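You operate a simulated robot arm through the tools that you are given. There is no shell and no other tool.

The job below is to be done with a simulated robot arm. You get a single attempt, and the scene is never put back.

TASK
Wind the valve full open, then slacken both gland nuts for repacking.
Fine: run them back with the yellow-grip torque wrench, no red lamp, and put it back in its dock.

It is judged by the outcome, as a careful person would: the job done as asked, and still so three seconds after it is handed in. It fails if anything else is knocked over, pushed out of place, dropped, spilled or broken.

THE ROBOT
A 6-joint arm with a two-finger parallel gripper, fixed in place. Base frame: the origin is at the foot of the arm, x ahead of it, y to its left, z up; the work surface is at about z = 0.66. Readings come in m, degrees, newtons and seconds.
With the tool pointing down near the work surface it reaches from about 0.22 to 0.66 m from the base axis. Its first joint turns from -66.0 to 66.0 degrees. Payload 2.9 kg.
The TCP is the grasp point between the finger pads, 0.03 m short of the fingertips. In the tool frame z runs along the fingers and y along their closing line. Largest opening 0.11 m; finger width 0.02, thickness 0.01; the body of the gripper, 0.048 by 0.112 m, starts 0.055 m behind the TCP.
Orientation is told as [roll, pitch, yaw] about the base's x, y, z axes, in that order, counted from this pose: with the fingers straight down and closing along the base's y, the tool's x points along the base's -x, its y along +y and its z along -z.

THE INTERFACE
- The arm moves only by the tool arm_command. Its argument "deltas" is a list of rows, each a list of 3 entries, a list of its own where there are three numbers: the shift along the tool's x, y, z in units of 400 mm (1.0 is 400 mm), then the turn, a rotation vector about the tool's x, y, z in units of 90 degrees (1.0 is 90 degrees), then the gripper command, from -1 (fully open) to 1 (shut), values between in proportion. In form: [[[dx, dy, dz], [rx, ry, rz], gripper], ...]. A call has 1 to 20 rows; each row is the pose to reach, as a shift and turn from the pose commanded when the call began, along the tool's axes at that moment. A call with a number of a shift or a turn outside -1 to 1 is refused whole. A row lasts 0.2 s, in which the tool goes at most 0.05 m and 8.6 degrees; a call with a longer step from one row to the next is refused whole, and so is a gripper value outside its range. Where a pose cannot be reached the arm comes as near as it can. A force on the tool above 90 N (or 10 N above the force at the start of the call, whichever is more), or a blocked arm, ends the call early, and 0.2 s more pass. The fingers move at their own pace (about 0.108 m/s each) and stop on an object; they squeeze with about 37 N. The grip force told is the motor's: it shows also when the fingers shut on nothing. Time passes only in rows, and 0.2 s behind the last, so rows that repeat a pose let the fingers close. The reply holds the time, the measured pose of the TCP, the force on the tool along the base axes, the opening and the grip force, in the units named above and with some noise, with the torque about the TCP (base axes, N m) and any sound that the robot's microphone picked up, and new pictures: "views" is both (left out), scene, wrist or none.
- Cameras (640 x 400 px; columns grow to the right, rows downward): "scene" is fixed at [0.1018, 0.4436, 1.3826]; the picture's right is [-0.54, -0.84, 0.00], its down [-0.43, 0.28, -0.86] and it looks along [0.72, -0.47, -0.51] (base axes); focal length 214 px, centre (320, 200). "wrist" rides on the gripper at [0.072, 0.017, -0.103] in the tool frame; the picture's right is [-0.23, 0.97, 0.00], its down [-0.76, -0.18, -0.62] and it looks along [-0.61, -0.14, 0.78] (tool axes); focal length 222 px, centre (320, 200). There is no depth. A picture from a camera that has moved, and an enlarged one, comes with that camera's place and axes in the base frame and with its lens. The place of the scene camera against the robot may be out by one fixed shift of up to 0.018 m in any direction.
- close_up(camera, box): a new picture of the part [left, top, right, bottom] of that camera's present view, enlarged. It takes no simulated time.
- close_job(): hands the job in; it is judged then, once.

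Nothing tells you positions but the pictures and the camera data. Unless the task says otherwise, let go and move clear before handing in.

The tools are called after ">>>" by a JSON object that holds its "name" and its "arguments". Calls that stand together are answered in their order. arm_command: Moves the arm, as the interface text tells. Its arguments: {"type":"object","properties":{"deltas":{"type":"array","items":{"type":"array"}},"views":{"type":"string","enum":["both","scene","wrist","none"]}},"required":["deltas"]} The other tools are called the same way: close_up (camera, box) takes an enlarged picture of a part of a camera's view; close_job () hands the job in.

At the start:

```text
t: 0.0
position: [0.3008, 0.0999, 1.3521]
tool_rot: [0.1, -0.2, 0.1]
wrist_force: [-0.8, 0.7, 0.0]
torque: [-0.02, 0.03, -0.01]
grip_width: 0.1101
gripper_force: 0.1
```

scene: 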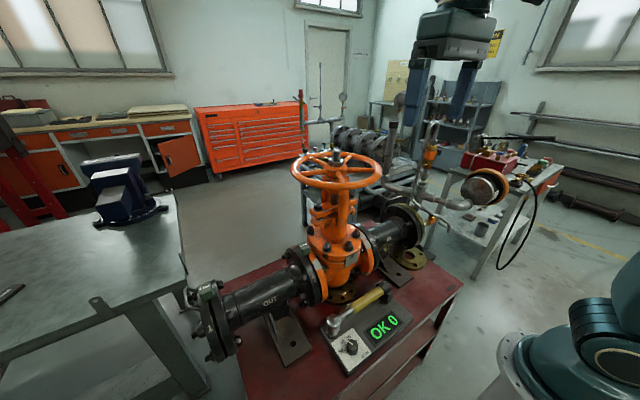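
wrist: 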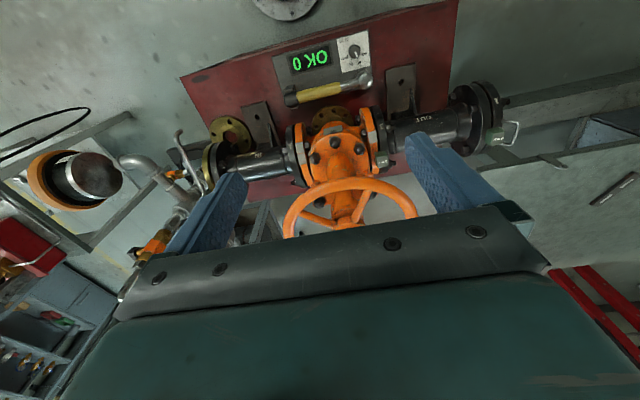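

I see a red bench with an orange gate valve (handwheel on top), and in front of it a dock with a yellow-grip wrench and a green "OK 0" readout. First I take close-ups to understand the parts.

>>> {"name": "close_up", "arguments": {"camera": "scene", "box": [270, 130, 430, 230]}}

>>> {"name": "close_up", "arguments": {"camera": "scene", "box": [260, 200, 420, 300]}}

>>> {"name": "close_up", "arguments": {"camera": "scene", "box": [300, 270, 430, 380]}}

>>> {"name": "close_up", "arguments": {"camera": "wrist", "box": [240, 20, 440, 145]}}

>>> {"name": "close_up", "arguments": {"camera": "wrist", "box": [260, 110, 440, 240]}}

```text
4.00 times, centred on (350, 180) of scene
camera zoom: at [0.1018, 0.4436, 1.3826], right [-0.54, -0.84, 0.0], down [-0.43, 0.28, -0.86], along [0.72, -0.47, -0.51], focal length 858 px, centre (200, 280)
```

zoom: 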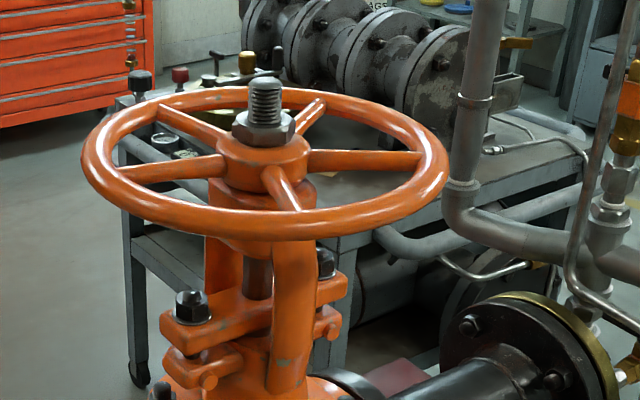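

```text
4.00 times, centred on (340, 250) of scene
camera zoom: at [0.1018, 0.4436, 1.3826], right [-0.54, -0.84, 0.0], down [-0.43, 0.28, -0.86], along [0.72, -0.47, -0.51], focal length 858 px, centre (240, 0)
```

zoom: 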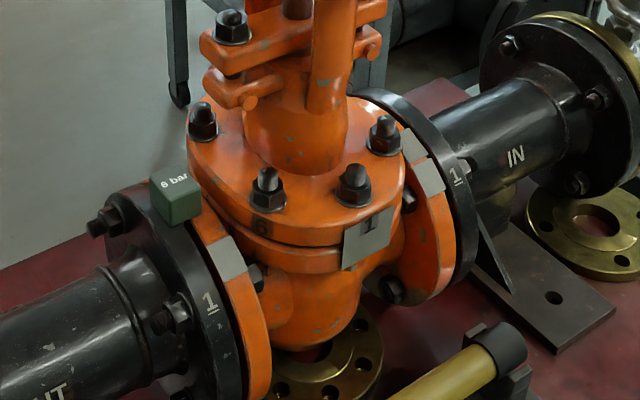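

```text
3.64 times, centred on (365, 325) of scene
camera zoom: at [0.1018, 0.4436, 1.3826], right [-0.54, -0.84, 0.0], down [-0.43, 0.28, -0.86], along [0.72, -0.47, -0.51], focal length 780 px, centre (156, -254)
```

zoom: 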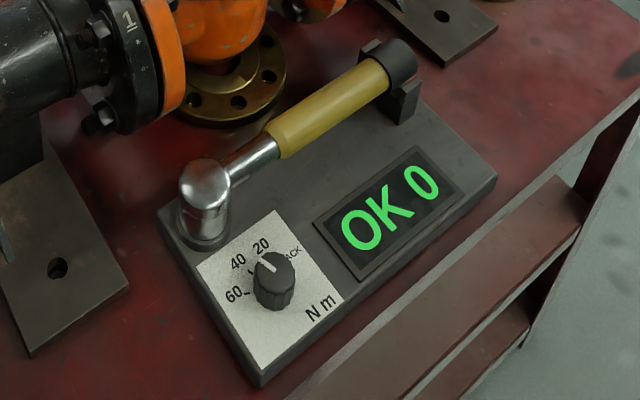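

```text
3.20 times, centred on (340, 82) of wrist
camera zoom: at [0.2286, 0.1149, 1.4559], right [0.23, 0.97, 0.0], down [0.76, -0.18, 0.62], along [0.61, -0.14, -0.78], focal length 711 px, centre (256, 576)
```

zoom: 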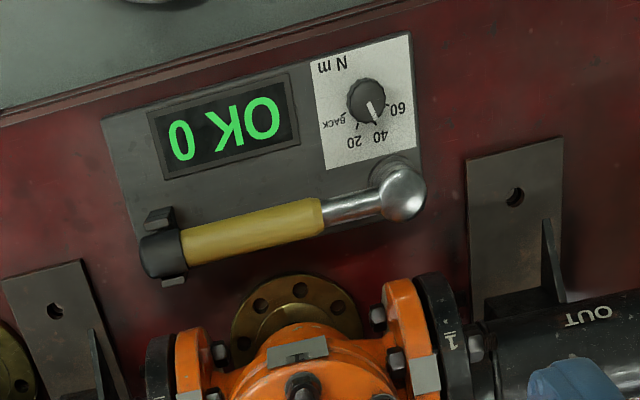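

```text
3.08 times, centred on (350, 175) of wrist
camera zoom: at [0.2286, 0.1149, 1.4559], right [0.23, 0.97, 0.0], down [0.76, -0.18, 0.62], along [0.61, -0.14, -0.78], focal length 684 px, centre (228, 277)
```

zoom: 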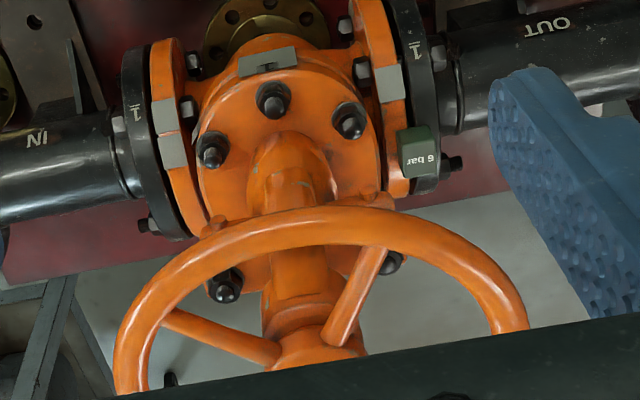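

The handwheel hub seems to be near (0.54, 0.10, 1.15), the dock dial near (0.316, 0.198, 0.70). I'll look closer at the dial, the gland nuts and the wheel before moving.

>>> {"name": "close_up", "arguments": {"camera": "wrist", "box": [330, 30, 378, 60]}}

>>> {"name": "close_up", "arguments": {"camera": "scene", "box": [328, 330, 376, 360]}}

>>> {"name": "close_up", "arguments": {"camera": "scene", "box": [300, 190, 364, 230]}}

>>> {"name": "close_up", "arguments": {"camera": "scene", "box": [304, 140, 368, 180]}}

```text
13.33 times, centred on (354, 45) of wrist
camera zoom: at [0.2286, 0.1149, 1.4559], right [0.23, 0.97, 0.0], down [0.76, -0.18, 0.62], along [0.61, -0.14, -0.78], focal length 2962 px, centre (-133, 2267)
```

zoom: 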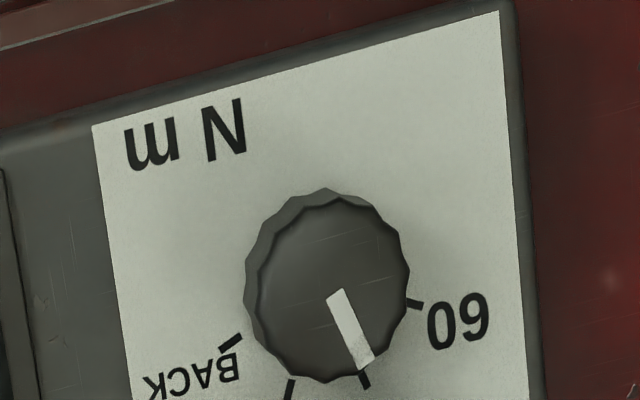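

```text
13.33 times, centred on (352, 345) of scene
camera zoom: at [0.1018, 0.4436, 1.3826], right [-0.54, -0.84, 0.0], down [-0.43, 0.28, -0.86], along [0.72, -0.47, -0.51], focal length 2860 px, centre (-107, -1733)
```

zoom: 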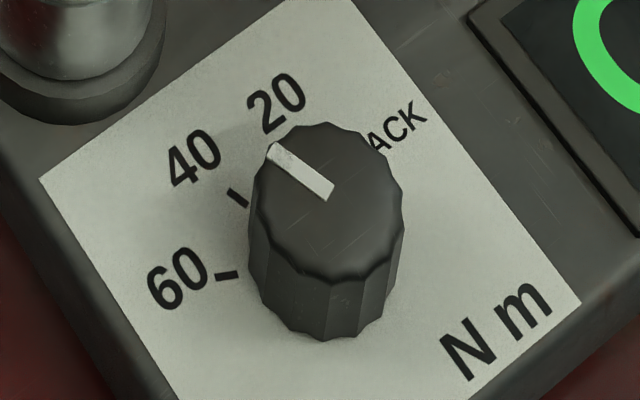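

```text
10.00 times, centred on (332, 210) of scene
camera zoom: at [0.1018, 0.4436, 1.3826], right [-0.54, -0.84, 0.0], down [-0.43, 0.28, -0.86], along [0.72, -0.47, -0.51], focal length 2145 px, centre (200, 100)
```

zoom: 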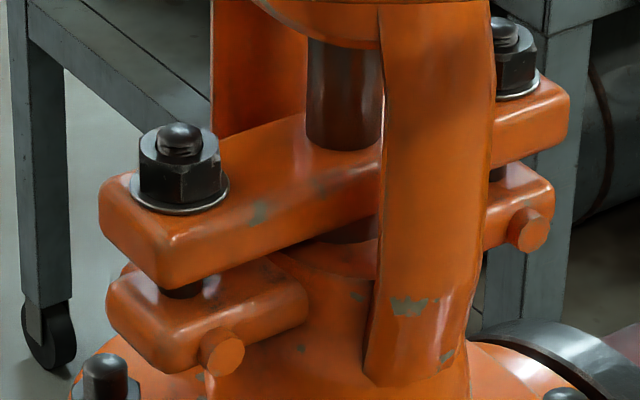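

```text
10.00 times, centred on (336, 160) of scene
camera zoom: at [0.1018, 0.4436, 1.3826], right [-0.54, -0.84, 0.0], down [-0.43, 0.28, -0.86], along [0.72, -0.47, -0.51], focal length 2145 px, centre (160, 600)
```

zoom: 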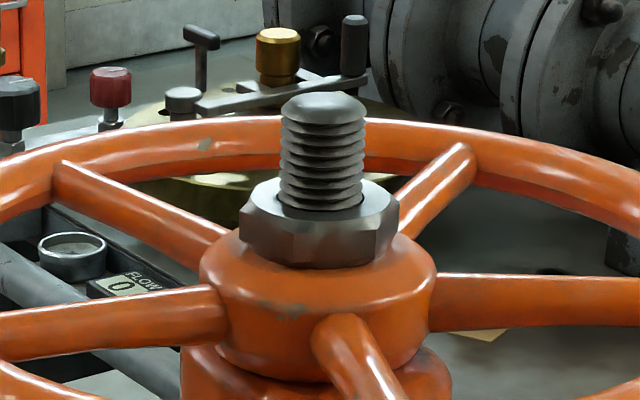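

The dial seems to be on 40, and there's a "FLOW 0" plate behind the wheel. I'll look at these and the rest of the scene at greater magnification.

>>> {"name": "close_up", "arguments": {"camera": "scene", "box": [302, 158, 334, 178]}}

>>> {"name": "close_up", "arguments": {"camera": "scene", "box": [296, 100, 376, 150]}}

>>> {"name": "close_up", "arguments": {"camera": "scene", "box": [180, 230, 340, 380]}}

>>> {"name": "close_up", "arguments": {"camera": "scene", "box": [370, 120, 530, 220]}}

>>> {"name": "close_up", "arguments": {"camera": "wrist", "box": [90, 100, 250, 200]}}

```text
16.00 times, centred on (318, 168) of scene
camera zoom: at [0.1018, 0.4436, 1.3826], right [-0.54, -0.84, 0.0], down [-0.43, 0.28, -0.86], along [0.72, -0.47, -0.51], focal length 3432 px, centre (352, 712)
```

zoom: 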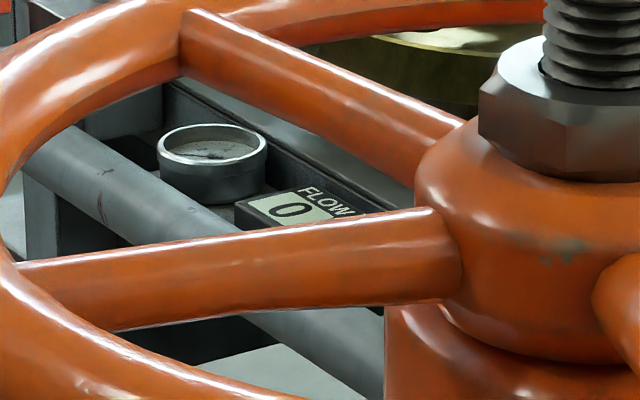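

```text
8.00 times, centred on (336, 125) of scene
camera zoom: at [0.1018, 0.4436, 1.3826], right [-0.54, -0.84, 0.0], down [-0.43, 0.28, -0.86], along [0.72, -0.47, -0.51], focal length 1716 px, centre (192, 800)
```

zoom: 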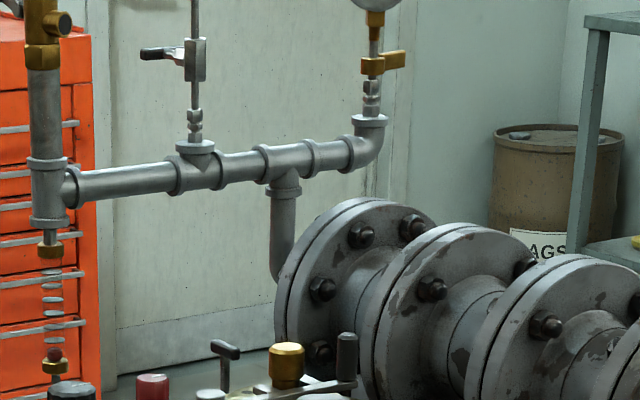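

```text
2.67 times, centred on (260, 305) of scene
camera zoom: at [0.1018, 0.4436, 1.3826], right [-0.54, -0.84, 0.0], down [-0.43, 0.28, -0.86], along [0.72, -0.47, -0.51], focal length 572 px, centre (480, -80)
```

zoom: 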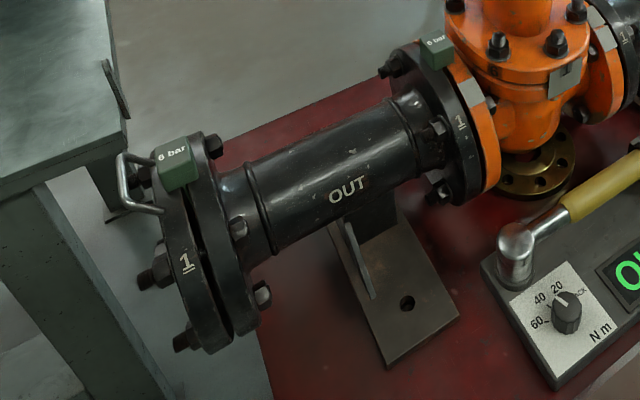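

```text
4.00 times, centred on (450, 170) of scene
camera zoom: at [0.1018, 0.4436, 1.3826], right [-0.54, -0.84, 0.0], down [-0.43, 0.28, -0.86], along [0.72, -0.47, -0.51], focal length 858 px, centre (-200, 320)
```

zoom: 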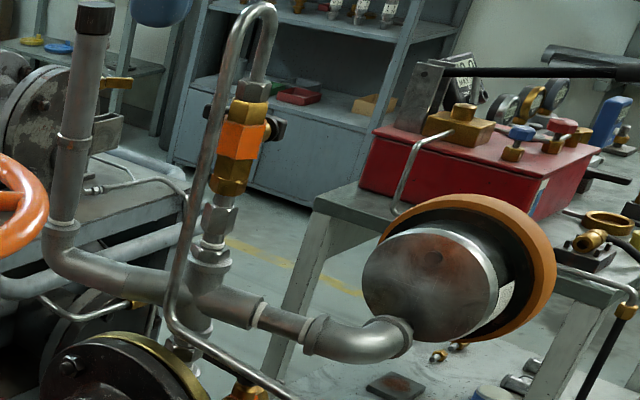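

```text
4.00 times, centred on (170, 150) of wrist
camera zoom: at [0.2286, 0.1149, 1.4559], right [0.23, 0.97, 0.0], down [0.76, -0.18, 0.62], along [0.61, -0.14, -0.78], focal length 888 px, centre (920, 400)
```

zoom: 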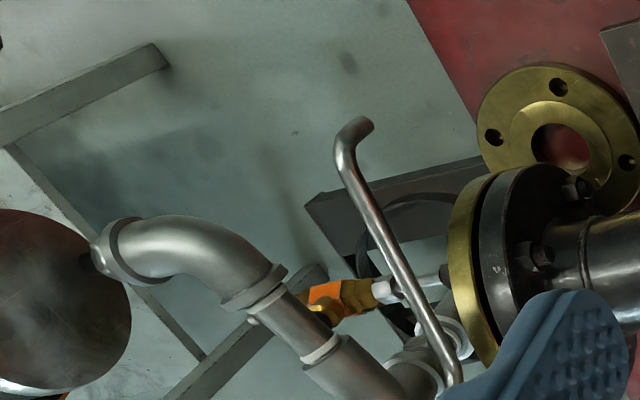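

The dial points to 40, with ticks at 45° steps (BACK is 90° clockwise from 40). First I open the valve: I'll shut the fingers and move above the left side of the wheel for a better look at the hub and the spokes.

>>> {"name": "arm_command", "arguments": {"deltas": [[[-0.08, 0.03, 0.02], [0, 0, 0], 1], [[-0.16, 0.06, 0.04], [0, 0, 0], 1], [[-0.24, 0.1, 0.06], [0, 0, 0], 1], [[-0.32, 0.14, 0.08], [0, 0, 0], 1], [[-0.4, 0.17, 0.1], [0, 0, 0], 1], [[-0.45, 0.195, 0.1], [0, 0, 0], 1], [[-0.45, 0.195, 0.1], [0, 0, 0], 1]], "views": "both"}}

```text
t: 1.6
position: [0.4763, 0.1751, 1.3026]
tool_rot: [0.0, -0.2, 0.0]
wrist_force: [0.0, 0.2, 0.1]
torque: [0.04, -0.02, -0.03]
grip_width: 0.0
gripper_force: 37.0
out of reach, approached as far as the arm can: row 6, 7
camera wrist: at [0.403, 0.1909, 1.4056], right [0.23, 0.97, 0.0], down [0.76, -0.18, 0.63], along [0.61, -0.14, -0.78], focal length 222 px, centre (320, 200)
```

scene: 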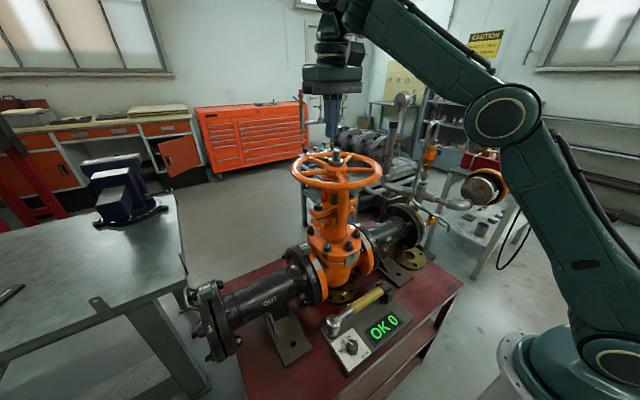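
wrist: 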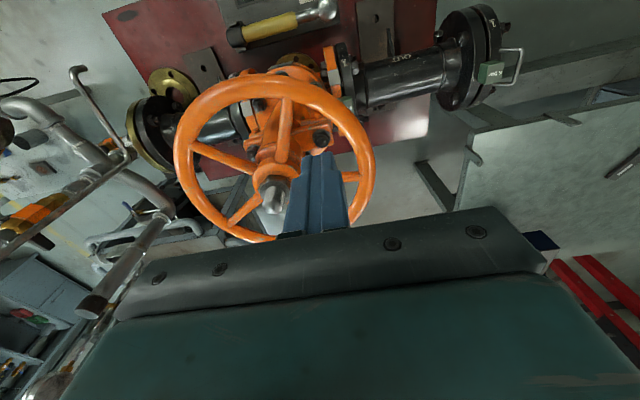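

At this height the reach straight down is about 0.51 m, so I will work on the near half of the wheel. I check the wheel closely from this viewpoint.

>>> {"name": "close_up", "arguments": {"camera": "wrist", "box": [160, 60, 400, 250]}}

>>> {"name": "close_up", "arguments": {"camera": "wrist", "box": [230, 90, 340, 220]}}

>>> {"name": "close_up", "arguments": {"camera": "scene", "box": [280, 90, 400, 215]}}

```text
2.11 times, centred on (280, 155) of wrist
camera zoom: at [0.403, 0.1909, 1.4056], right [0.23, 0.97, 0.0], down [0.76, -0.18, 0.63], along [0.61, -0.14, -0.78], focal length 468 px, centre (404, 295)
```

zoom: 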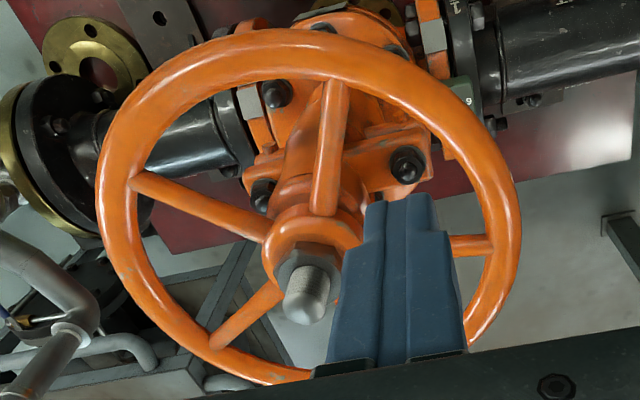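

```text
3.08 times, centred on (285, 155) of wrist
camera zoom: at [0.403, 0.1909, 1.4056], right [0.23, 0.97, 0.0], down [0.76, -0.18, 0.63], along [0.61, -0.14, -0.78], focal length 684 px, centre (428, 338)
```

zoom: 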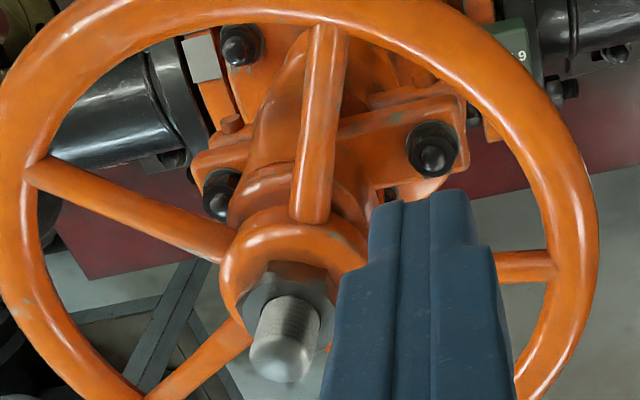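

```text
3.20 times, centred on (340, 152) of scene
camera zoom: at [0.1018, 0.4436, 1.3826], right [-0.54, -0.84, 0.0], down [-0.43, 0.28, -0.86], along [0.72, -0.47, -0.51], focal length 686 px, centre (256, 352)
```

zoom: 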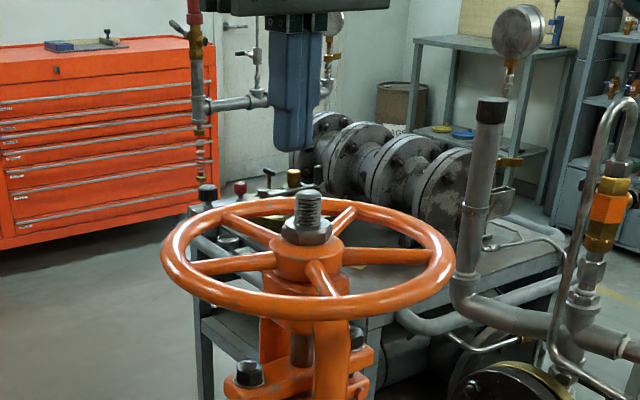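

The wheel centre comes out near (0.555, 0.097, 1.162), spoke-to-rim radius about 0.11, spokes at about 84°, 155°, 227°, 298° and 11°. Next I bring the shut fingers over the gap between the 84° and 155° spokes.

>>> {"name": "arm_command", "arguments": {"deltas": [[[0, 0, 0.09], [0, 0, 0], 1], [[-0.05, -0.01, 0.17], [0, 0, 0], 1], [[-0.0825, -0.017, 0.18], [0, 0, 0], 1], [[-0.0825, -0.017, 0.18], [0, 0, 0], 1]], "views": "both"}}

```text
t: 2.6
position: [0.5084, 0.1696, 1.2304]
tool_rot: [0.2, 0.0, 0.0]
wrist_force: [0.8, -0.6, 0.3]
torque: [-0.01, 0.02, -0.03]
grip_width: 0.0
gripper_force: 36.9
camera wrist: at [0.4346, 0.1851, 1.3343], right [0.23, 0.97, 0.0], down [0.76, -0.18, 0.62], along [0.61, -0.14, -0.78], focal length 222 px, centre (320, 200)
```

scene: 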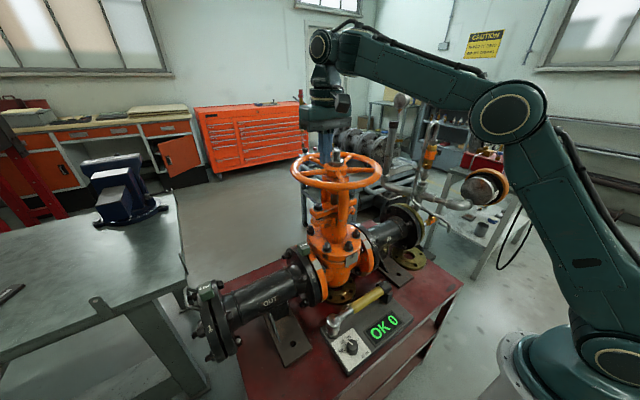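
wrist: 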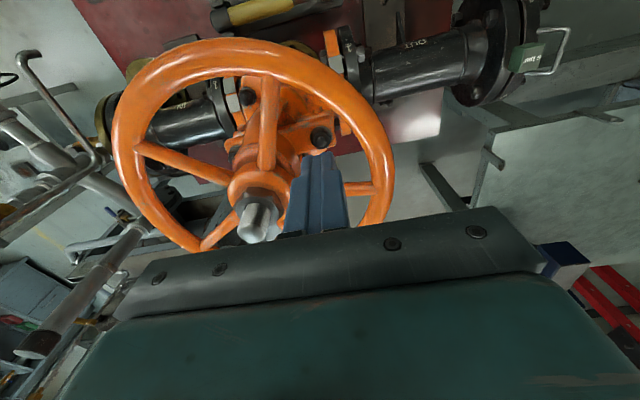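

I'm now over the gap, with commands counted from the measured pose. I lower the fingertips to just below spoke level and push gently counter-clockwise (opening) on the near-left spoke.

>>> {"name": "arm_command", "arguments": {"deltas": [[[0, 0, 0.051], [0, 0, 0], 1], [[0, 0, 0.101], [0, 0, 0], 1], [[0, 0, 0.1635], [0, 0, 0], 1], [[0.0218, -0.0168, 0.1635], [0, 0, 0], 1], [[0.0433, -0.0378, 0.1635], [0, 0, 0], 1], [[0.0618, -0.0613, 0.1635], [0, 0, 0], 1], [[0.0768, -0.0873, 0.1635], [0, 0, 0], 1], [[0.088, -0.115, 0.1635], [0, 0, 0], 1]], "views": "both"}}

```text
t: 4.4
position: [0.471, 0.123, 1.1653]
tool_rot: [0.2, -0.3, 0.0]
wrist_force: [8.7, 4.6, 15.8]
torque: [-0.19, 0.19, 0.06]
grip_width: 0.0
gripper_force: 37.0
camera wrist: at [0.3989, 0.1381, 1.2679], right [0.23, 0.97, 0.0], down [0.76, -0.18, 0.63], along [0.61, -0.14, -0.78], focal length 222 px, centre (320, 200)
```

scene: 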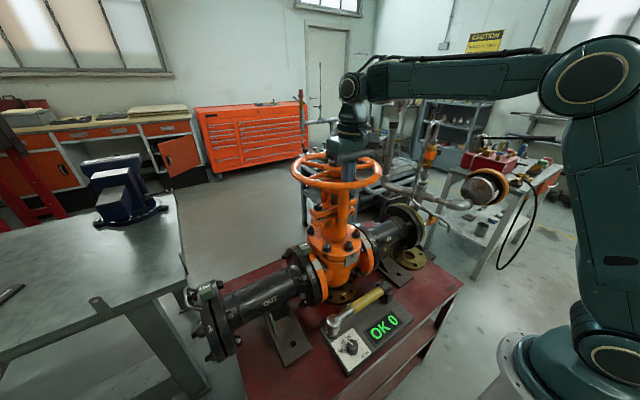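
wrist: 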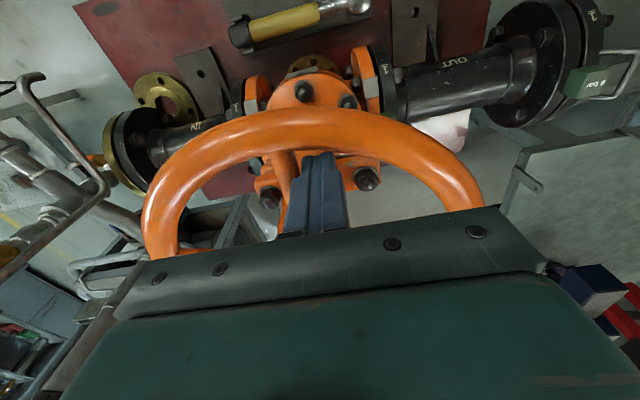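

The force readings show contact, so I check whether the wheel has turned and what the fingers are bearing on.

>>> {"name": "close_up", "arguments": {"camera": "scene", "box": [280, 120, 400, 215]}}

>>> {"name": "close_up", "arguments": {"camera": "wrist", "box": [240, 100, 400, 240]}}

```text
4.21 times, centred on (340, 168) of scene
camera zoom: at [0.1019, 0.4437, 1.3825], right [-0.54, -0.84, 0.0], down [-0.43, 0.28, -0.86], along [0.72, -0.47, -0.51], focal length 903 px, centre (236, 337)
```

zoom: 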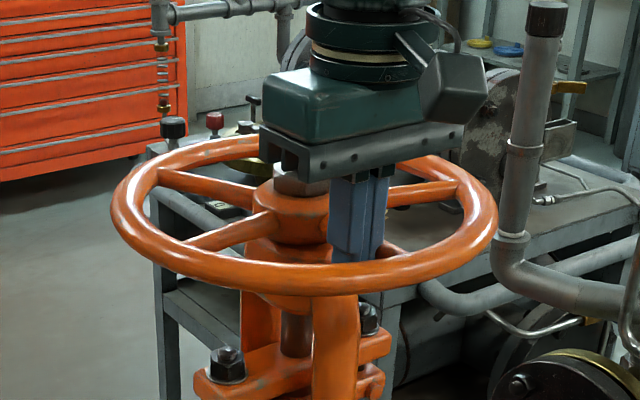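

```text
2.86 times, centred on (320, 170) of wrist
camera zoom: at [0.3989, 0.1381, 1.2679], right [0.23, 0.97, 0.0], down [0.76, -0.18, 0.63], along [0.61, -0.14, -0.78], focal length 635 px, centre (320, 286)
```

zoom: 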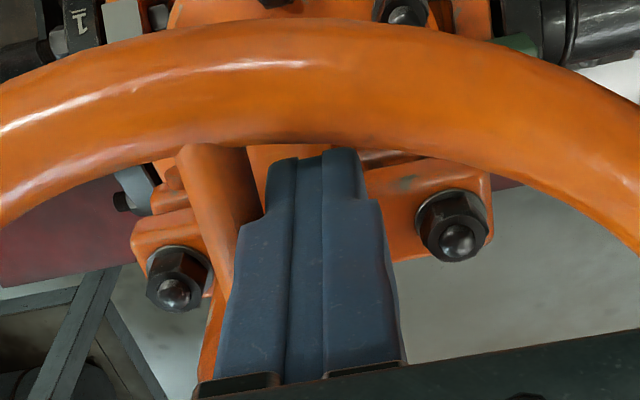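

The wheel turns counter-clockwise: the pushed spoke has moved about 20°. I go on pushing round to about 230°, slowly turning the tool with the wheel so that the gripper body keeps clear of the stem.

>>> {"name": "arm_command", "arguments": {"deltas": [[[0.0048, -0.0295, 0], [0, 0, 0], 1], [[0.0005, -0.0665, 0], [0, 0, 0], 1], [[-0.0075, -0.1013, 0], [0, 0, -0.0889], 1], [[-0.0165, -0.135, 0], [0, 0, -0.1778], 1], [[-0.0313, -0.1665, 0], [0, 0, -0.2667], 1], [[-0.0513, -0.195, 0], [0, 0, -0.3556], 1], [[-0.076, -0.2198, 0], [0, 0, -0.4444], 1]], "views": "both"}}

```text
t: 6.0
position: [0.5032, 0.036, 1.1635]
tool_rot: [0.0, -0.2, 40.2]
wrist_force: [0.1, 10.5, 13.4]
torque: [-0.06, -0.25, 0.19]
grip_width: 0.0
gripper_force: 36.8
camera wrist: at [0.437, 0.0004, 1.2665], right [-0.45, 0.89, 0.0], down [0.69, 0.35, 0.63], along [0.56, 0.28, -0.78], focal length 222 px, centre (320, 200)
```

scene: 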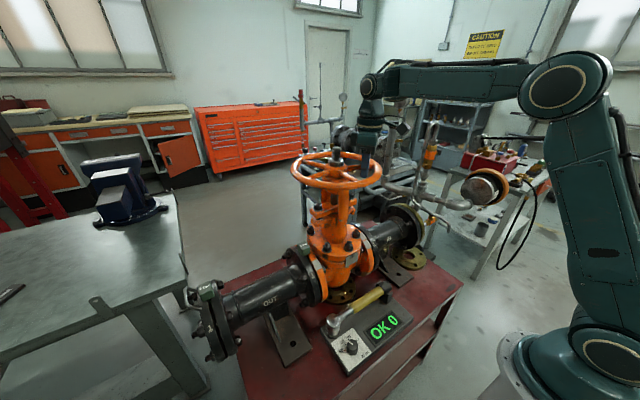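
wrist: 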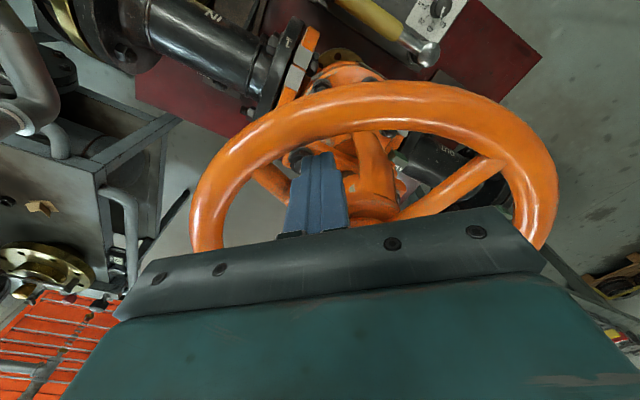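

The push is smooth with about 10 N. I continue to about 286°, then back off a little and lift clear of the wheel.

>>> {"name": "arm_command", "arguments": {"deltas": [[[-0.009, -0.0336, 0], [0, 0, -0.0889], 1], [[-0.0236, -0.0652, 0], [0, 0, -0.1778], 1], [[-0.0437, -0.0938, 0], [0, 0, -0.2667], 1], [[-0.0684, -0.1184, 0], [0, 0, -0.3556], 1], [[-0.0969, -0.1385, 0], [0, 0, -0.4444], 1], [[-0.1157, -0.148, 0], [0, 0, -0.5], 1], [[-0.0969, -0.1385, 0], [0, 0, -0.48], 1], [[-0.09, -0.135, -0.06], [0, 0, -0.46], 1], [[-0.08, -0.13, -0.16], [0, 0, -0.44], 1]], "views": "both"}}

```text
t: 8.0
position: [0.5612, 0.0141, 1.2287]
tool_rot: [0.1, -0.1, 79.6]
wrist_force: [0.0, 0.2, 0.6]
torque: [0.03, 0.0, -0.01]
grip_width: 0.0001
gripper_force: 37.4
camera wrist: at [0.5315, -0.0557, 1.333], right [-0.92, 0.4, 0.0], down [0.31, 0.72, 0.62], along [0.25, 0.57, -0.78], focal length 222 px, centre (320, 200)
```

scene: 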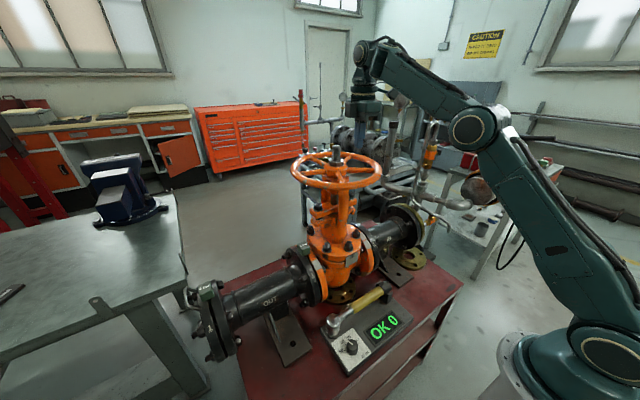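
wrist: 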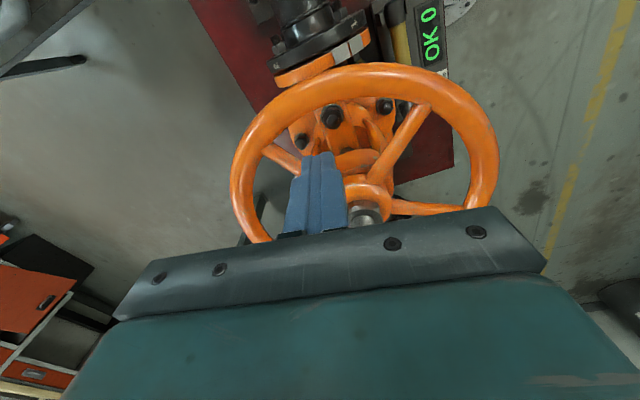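

Clear of the wheel after about 145° of opening. I check the stem height and the flow counter for change.

>>> {"name": "close_up", "arguments": {"camera": "scene", "box": [304, 140, 368, 180]}}

>>> {"name": "close_up", "arguments": {"camera": "scene", "box": [280, 120, 400, 215]}}

>>> {"name": "close_up", "arguments": {"camera": "wrist", "box": [220, 50, 510, 250]}}

```text
10.00 times, centred on (336, 160) of scene
camera zoom: at [0.1018, 0.4436, 1.3826], right [-0.54, -0.84, 0.0], down [-0.43, 0.28, -0.86], along [0.72, -0.47, -0.51], focal length 2145 px, centre (160, 600)
```

zoom: 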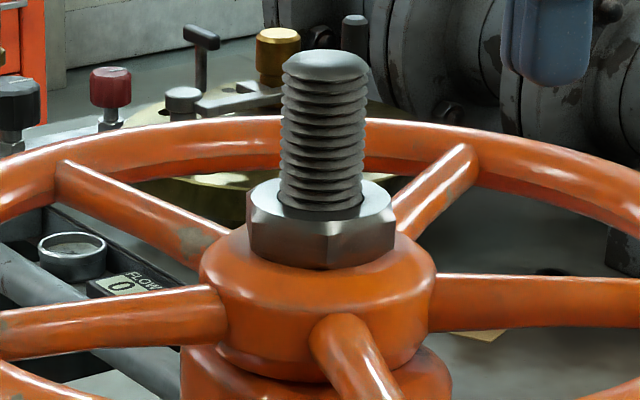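

```text
4.21 times, centred on (340, 168) of scene
camera zoom: at [0.1018, 0.4436, 1.3826], right [-0.54, -0.84, 0.0], down [-0.43, 0.28, -0.86], along [0.72, -0.47, -0.51], focal length 903 px, centre (236, 337)
```

zoom: 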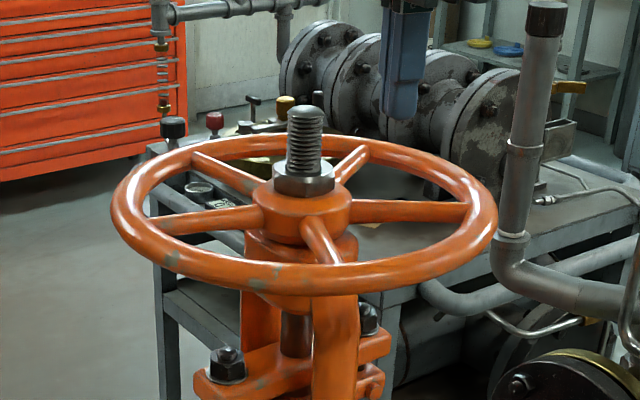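

```text
2.00 times, centred on (365, 150) of wrist
camera zoom: at [0.5315, -0.0557, 1.333], right [-0.92, 0.4, 0.0], down [0.31, 0.72, 0.62], along [0.25, 0.57, -0.78], focal length 444 px, centre (230, 300)
```

zoom: 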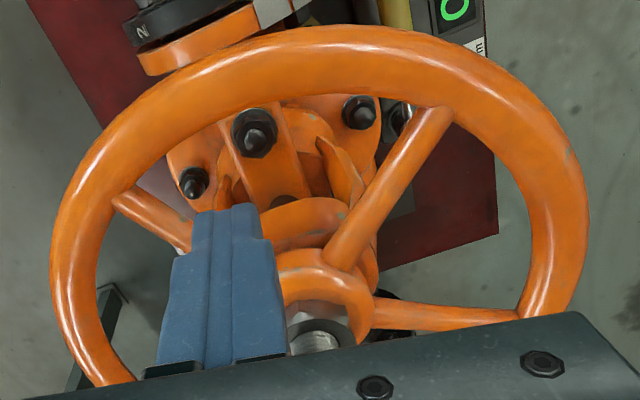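

The stem has risen about 15 mm for 145° of turn, so opening is counter-clockwise and the spokes are back at the same angles. I go round the near side, above the rim, back to the starting gap.

>>> {"name": "arm_command", "arguments": {"deltas": [[[0.0082, 0.0531, 0], [0, 0, 0.0884], 1], [[0.0059, 0.1095, 0], [0, 0, 0.1769], 1], [[-0.0146, 0.1641, 0], [0, 0, 0.2653], 1], [[-0.0459, 0.2156, 0], [0, 0, 0.3538], 1], [[-0.0892, 0.2566, 0], [0, 0, 0.4422], 1], [[-0.141, 0.2788, 0], [0, 0, 0.5307], 1], [[-0.1994, 0.2793, 0], [0, 0, 0.6191], 1], [[-0.2614, 0.2602, 0], [0, 0, 0.7076], 1], [[-0.3162, 0.2245, 0], [0, 0, 0.796], 1], [[-0.3587, 0.1866, 0], [0, 0, 0.8844], 1], [[-0.3587, 0.1866, 0], [0, 0, 0.8844], 1]], "views": "wrist"}}

```text
t: 10.4
position: [0.5118, 0.1718, 1.2277]
tool_rot: [0.2, -0.1, -0.1]
wrist_force: [0.4, 0.2, 0.0]
torque: [-0.02, 0.01, -0.02]
grip_width: 0.0001
gripper_force: 36.9
camera wrist: at [0.4386, 0.1873, 1.3311], right [0.23, 0.97, 0.0], down [0.76, -0.18, 0.62], along [0.61, -0.14, -0.78], focal length 222 px, centre (320, 200)
```

wrist: 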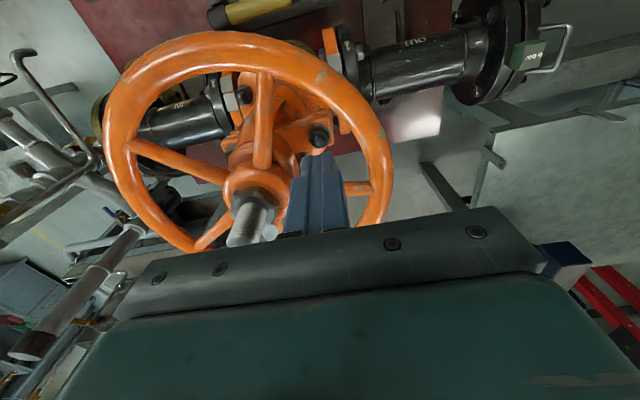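

Same gap, same geometry. Second stroke: lower and push round to 285° in one go.

>>> {"name": "arm_command", "arguments": {"deltas": [[[0, 0, 0.055], [0, 0, 0], 1], [[0, 0, 0.11], [0, 0, 0], 1], [[0, 0, 0.16], [0, 0, 0], 1], [[0.018, -0.013, 0.16], [0, 0, 0], 1], [[0.0443, -0.0383, 0.16], [0, 0, 0], 1], [[0.0675, -0.066, 0.16], [0, 0, 0], 1], [[0.0855, -0.0973, 0.16], [0, 0, 0], 1], [[0.098, -0.1313, 0.16], [0, 0, 0], 1], [[0.1018, -0.1673, 0.16], [0, 0, 0], 1], [[0.0993, -0.2028, 0.16], [0, 0, -0.0889], 1], [[0.0908, -0.2368, 0.16], [0, 0, -0.1778], 1], [[0.0788, -0.2695, 0.16], [0, 0, -0.2667], 1], [[0.0613, -0.2998, 0.16], [0, 0, -0.3556], 1], [[0.039, -0.3265, 0.16], [0, 0, -0.4444], 1], [[0.0123, -0.3488, 0.16], [0, 0, -0.5333], 1], [[-0.018, -0.3663, 0.16], [0, 0, -0.6222], 1], [[-0.0508, -0.3783, 0.16], [0, 0, -0.7111], 1], [[-0.085, -0.3843, 0.16], [0, 0, -0.8], 1], [[-0.12, -0.3843, 0.16], [0, 0, -0.8889], 1], [[-0.1543, -0.3783, 0.16], [0, 0, -0.9778], 1]], "views": "both"}}

```text
t: 14.6
position: [0.5754, 0.0175, 1.1661]
tool_rot: [-0.2, -0.1, 88.0]
wrist_force: [-1.0, -1.8, -0.2]
torque: [-0.01, 0.01, 0.0]
grip_width: 0.0
gripper_force: 36.7
camera wrist: at [0.5552, -0.0559, 1.2693], right [-0.97, 0.26, 0.0], down [0.2, 0.75, 0.63], along [0.17, 0.6, -0.78], focal length 222 px, centre (320, 200)
```

scene: 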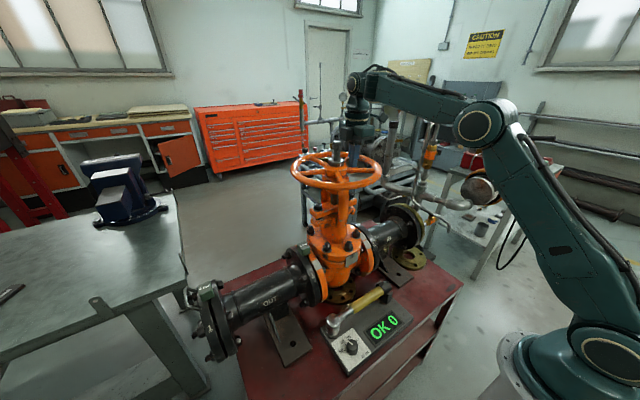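
wrist: 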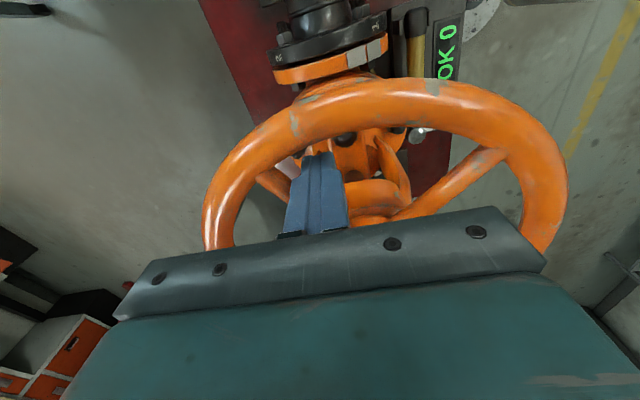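

Second stroke complete with little force. I back off, lift, and return to the starting gap while watching the stem.

>>> {"name": "arm_command", "arguments": {"deltas": [[[0.0041, 0.0179, 0], [0, 0, 0.0444], 1], [[0.0051, 0.0241, -0.075], [0, 0, 0.0889], 1], [[0.0056, 0.0391, -0.175], [0, 0, 0.1778], 1], [[0.0075, 0.094, -0.175], [0, 0, 0.2667], 1], [[-0.0031, 0.147, -0.175], [0, 0, 0.3556], 1], [[-0.029, 0.1954, -0.175], [0, 0, 0.4444], 1], [[-0.0674, 0.2418, -0.175], [0, 0, 0.5333], 1], [[-0.1162, 0.276, -0.175], [0, 0, 0.6222], 1], [[-0.1707, 0.2904, -0.175], [0, 0, 0.7111], 1], [[-0.2285, 0.2824, -0.175], [0, 0, 0.8], 1], [[-0.2871, 0.2544, -0.175], [0, 0, 0.8889], 1], [[-0.3361, 0.2111, -0.175], [0, 0, 0.9778], 1], [[-0.3727, 0.1674, -0.175], [0, 0, 0.9778], 1], [[-0.3727, 0.1674, -0.175], [0, 0, 0.9778], 1]], "views": "both"}}

>>> {"name": "close_up", "arguments": {"camera": "scene", "box": [296, 130, 376, 180]}}

```text
t: 17.6
position: [0.5116, 0.1698, 1.2347]
tool_rot: [0.0, -0.1, -0.1]
wrist_force: [-0.6, -0.4, 0.0]
torque: [-0.01, -0.02, -0.01]
grip_width: 0.0003
gripper_force: 36.8
camera wrist: at [0.4388, 0.1865, 1.3395], right [0.23, 0.97, 0.0], down [0.76, -0.18, 0.62], along [0.61, -0.14, -0.78], focal length 222 px, centre (320, 200)
```

scene: 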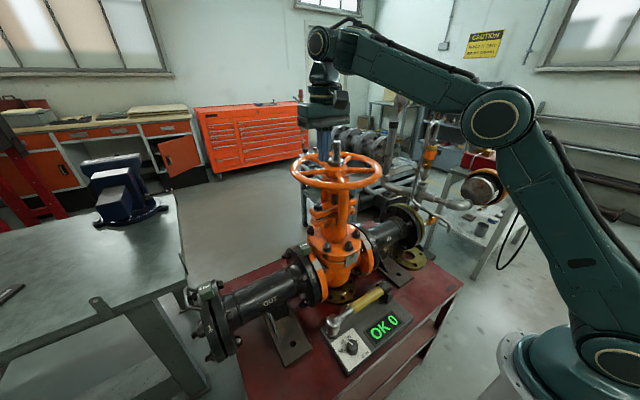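
wrist: 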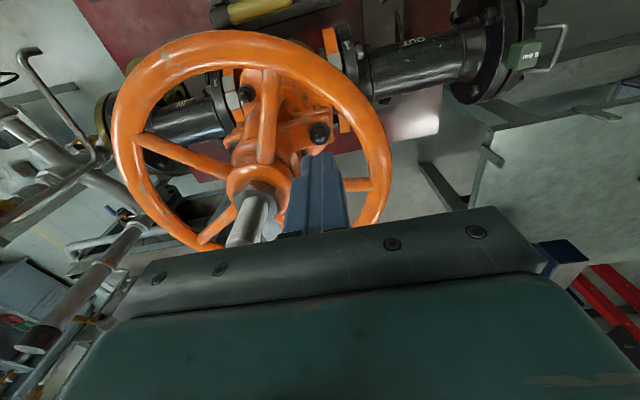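

```text
8.00 times, centred on (336, 155) of scene
camera zoom: at [0.1018, 0.4436, 1.3826], right [-0.54, -0.84, 0.0], down [-0.43, 0.28, -0.86], along [0.72, -0.47, -0.51], focal length 1716 px, centre (192, 560)
```

zoom: 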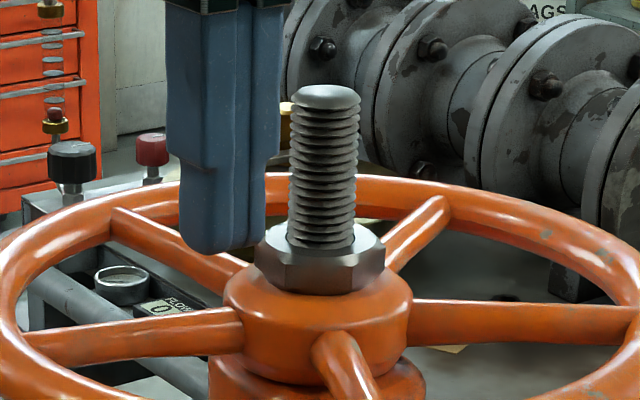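

The stem keeps rising (another 15 mm). Third stroke, same path.

>>> {"name": "arm_command", "arguments": {"deltas": [[[0, 0, 0.06], [0, 0, 0], 1], [[0, 0, 0.12], [0, 0, 0], 1], [[0, 0, 0.175], [0, 0, 0], 1], [[0.018, -0.013, 0.175], [0, 0, 0], 1], [[0.0443, -0.0383, 0.175], [0, 0, 0], 1], [[0.0675, -0.066, 0.175], [0, 0, 0], 1], [[0.0855, -0.0973, 0.175], [0, 0, 0], 1], [[0.098, -0.1313, 0.175], [0, 0, 0], 1], [[0.1018, -0.1673, 0.175], [0, 0, 0], 1], [[0.0993, -0.2028, 0.175], [0, 0, -0.0889], 1], [[0.0908, -0.2368, 0.175], [0, 0, -0.1778], 1], [[0.0788, -0.2695, 0.175], [0, 0, -0.2667], 1], [[0.0613, -0.2998, 0.175], [0, 0, -0.3556], 1], [[0.039, -0.3265, 0.175], [0, 0, -0.4444], 1], [[0.0123, -0.3488, 0.175], [0, 0, -0.5333], 1], [[-0.018, -0.3663, 0.175], [0, 0, -0.6222], 1], [[-0.0508, -0.3783, 0.175], [0, 0, -0.7111], 1], [[-0.085, -0.3843, 0.175], [0, 0, -0.8], 1], [[-0.12, -0.3843, 0.175], [0, 0, -0.8889], 1], [[-0.1543, -0.3783, 0.175], [0, 0, -0.9778], 1]], "views": "both"}}

>>> {"name": "close_up", "arguments": {"camera": "scene", "box": [296, 130, 376, 180]}}

```text
t: 21.8
position: [0.5734, 0.0188, 1.1636]
tool_rot: [0.0, -0.1, 88.0]
wrist_force: [-2.9, -1.6, 0.1]
torque: [0.01, -0.01, -0.01]
grip_width: 0.0
gripper_force: 36.8
camera wrist: at [0.5554, -0.0547, 1.2672], right [-0.97, 0.26, 0.0], down [0.2, 0.75, 0.62], along [0.16, 0.6, -0.78], focal length 222 px, centre (320, 200)
```

scene: 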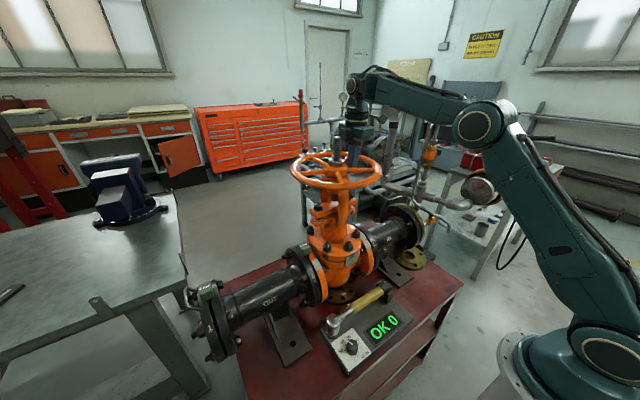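
wrist: 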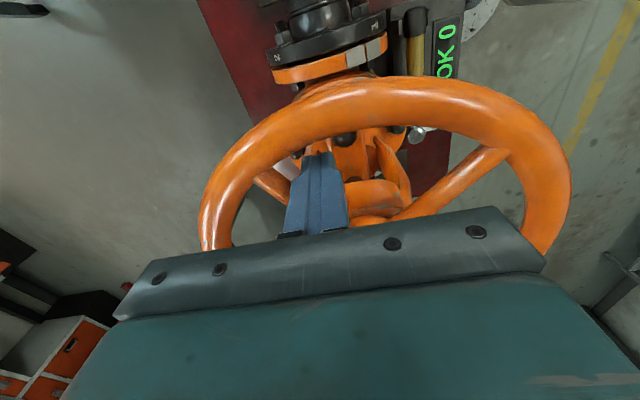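

```text
8.00 times, centred on (336, 155) of scene
camera zoom: at [0.1017, 0.4435, 1.3826], right [-0.54, -0.84, 0.0], down [-0.43, 0.28, -0.86], along [0.72, -0.47, -0.51], focal length 1716 px, centre (192, 560)
```

zoom: 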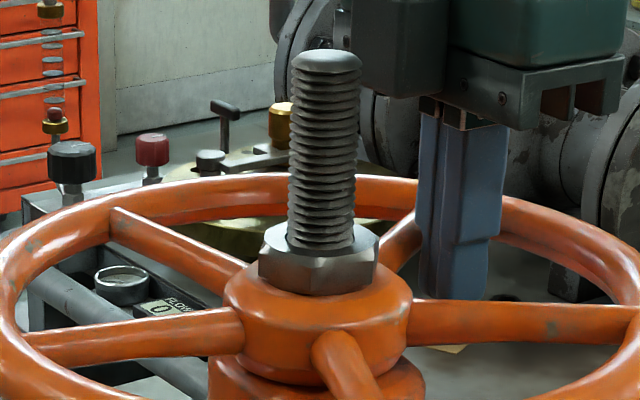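

The stem is still rising, with no end stop yet. I return for the fourth stroke.

>>> {"name": "arm_command", "arguments": {"deltas": [[[0.0041, 0.0179, 0], [0, 0, 0.0444], 1], [[0.0051, 0.0241, -0.075], [0, 0, 0.0889], 1], [[0.0056, 0.0391, -0.175], [0, 0, 0.1778], 1], [[0.0075, 0.094, -0.175], [0, 0, 0.2667], 1], [[-0.0031, 0.147, -0.175], [0, 0, 0.3556], 1], [[-0.029, 0.1954, -0.175], [0, 0, 0.4444], 1], [[-0.0674, 0.2418, -0.175], [0, 0, 0.5333], 1], [[-0.1162, 0.276, -0.175], [0, 0, 0.6222], 1], [[-0.1707, 0.2904, -0.175], [0, 0, 0.7111], 1], [[-0.2285, 0.2824, -0.175], [0, 0, 0.8], 1], [[-0.2871, 0.2544, -0.175], [0, 0, 0.8889], 1], [[-0.3361, 0.2111, -0.175], [0, 0, 0.9778], 1], [[-0.3727, 0.1674, -0.175], [0, 0, 0.9778], 1], [[-0.3727, 0.1674, -0.175], [0, 0, 0.9778], 1]], "views": "wrist"}}

```text
t: 24.8
position: [0.5114, 0.1722, 1.2359]
tool_rot: [0.1, -0.1, 0.1]
wrist_force: [-0.3, 0.8, -0.2]
torque: [0.01, -0.02, 0.0]
grip_width: 0.0
gripper_force: 37.5
camera wrist: at [0.4403, 0.1863, 1.3393], right [0.23, 0.97, 0.0], down [0.76, -0.18, 0.62], along [0.61, -0.14, -0.78], focal length 222 px, centre (320, 200)
```

wrist: 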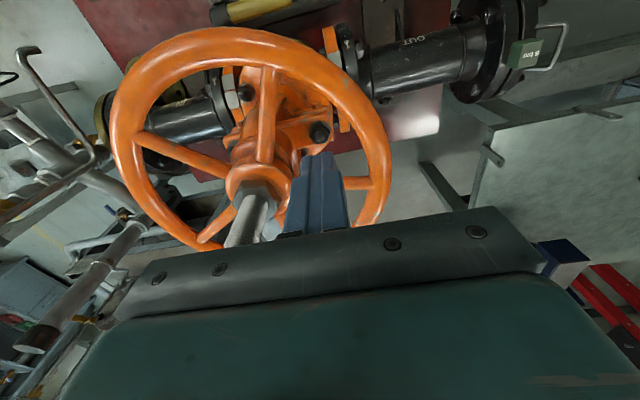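

Spokes are at the same angles again, so I make the fourth stroke.

>>> {"name": "arm_command", "arguments": {"deltas": [[[0, 0, 0.06], [0, 0, 0], 1], [[0, 0, 0.12], [0, 0, 0], 1], [[0, 0, 0.175], [0, 0, 0], 1], [[0.018, -0.013, 0.175], [0, 0, 0], 1], [[0.0443, -0.0383, 0.175], [0, 0, 0], 1], [[0.0675, -0.066, 0.175], [0, 0, 0], 1], [[0.0855, -0.0973, 0.175], [0, 0, 0], 1], [[0.098, -0.1313, 0.175], [0, 0, 0], 1], [[0.1018, -0.1673, 0.175], [0, 0, 0], 1], [[0.0993, -0.2028, 0.175], [0, 0, -0.0889], 1], [[0.0908, -0.2368, 0.175], [0, 0, -0.1778], 1], [[0.0788, -0.2695, 0.175], [0, 0, -0.2667], 1], [[0.0613, -0.2998, 0.175], [0, 0, -0.3556], 1], [[0.039, -0.3265, 0.175], [0, 0, -0.4444], 1], [[0.0123, -0.3488, 0.175], [0, 0, -0.5333], 1], [[-0.018, -0.3663, 0.175], [0, 0, -0.6222], 1], [[-0.0508, -0.3783, 0.175], [0, 0, -0.7111], 1], [[-0.085, -0.3843, 0.175], [0, 0, -0.8], 1], [[-0.12, -0.3843, 0.175], [0, 0, -0.8889], 1], [[-0.1543, -0.3783, 0.175], [0, 0, -0.9778], 1]], "views": "both"}}

>>> {"name": "close_up", "arguments": {"camera": "scene", "box": [296, 130, 376, 180]}}

```text
t: 29.2
position: [0.5616, 0.0136, 1.1647]
tool_rot: [2.5, 0.0, 87.8]
wrist_force: [-28.5, -6.4, 5.9]
torque: [0.03, 0.14, 0.21]
grip_width: 0.0
gripper_force: 37.4
stopped in row 20: the force on the tool passed its limit at 91 N (the readings are from after the stop); the commanded pose is now the measured one
camera wrist: at [0.5469, -0.0596, 1.2687], right [-0.96, 0.26, 0.04], down [0.23, 0.75, 0.62], along [0.13, 0.6, -0.79], focal length 222 px, centre (320, 200)
```

scene: 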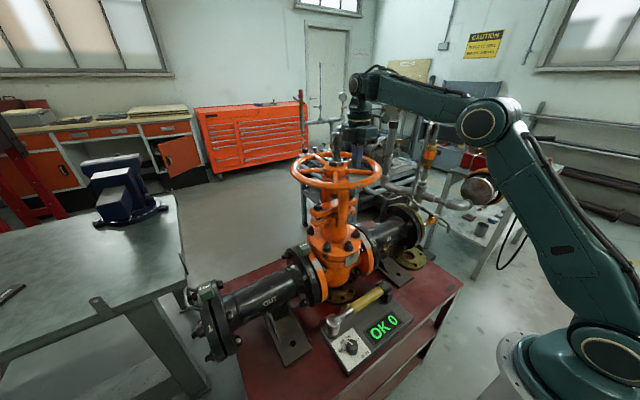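
wrist: 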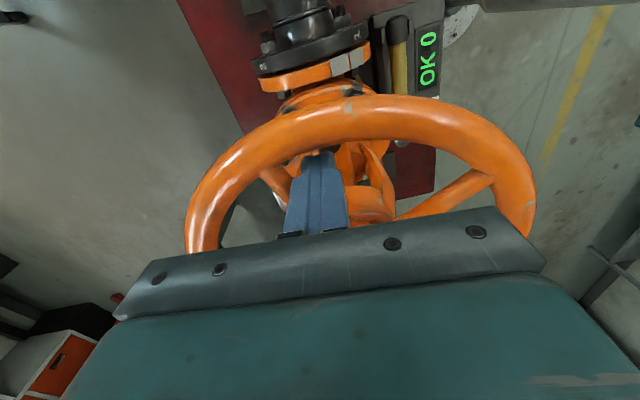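

```text
8.00 times, centred on (336, 155) of scene
camera zoom: at [0.1008, 0.4434, 1.3827], right [-0.54, -0.84, 0.0], down [-0.43, 0.28, -0.86], along [0.72, -0.47, -0.51], focal length 1716 px, centre (192, 560)
```

zoom: 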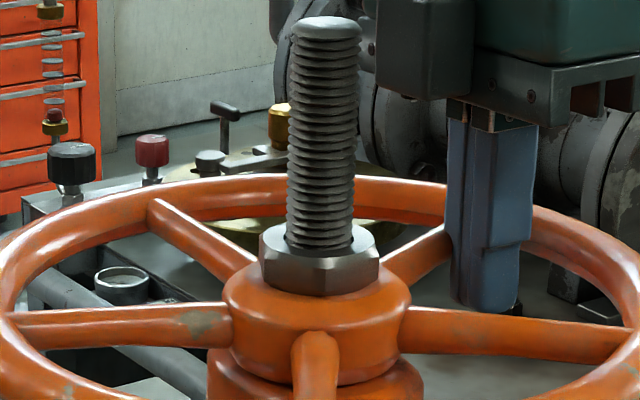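

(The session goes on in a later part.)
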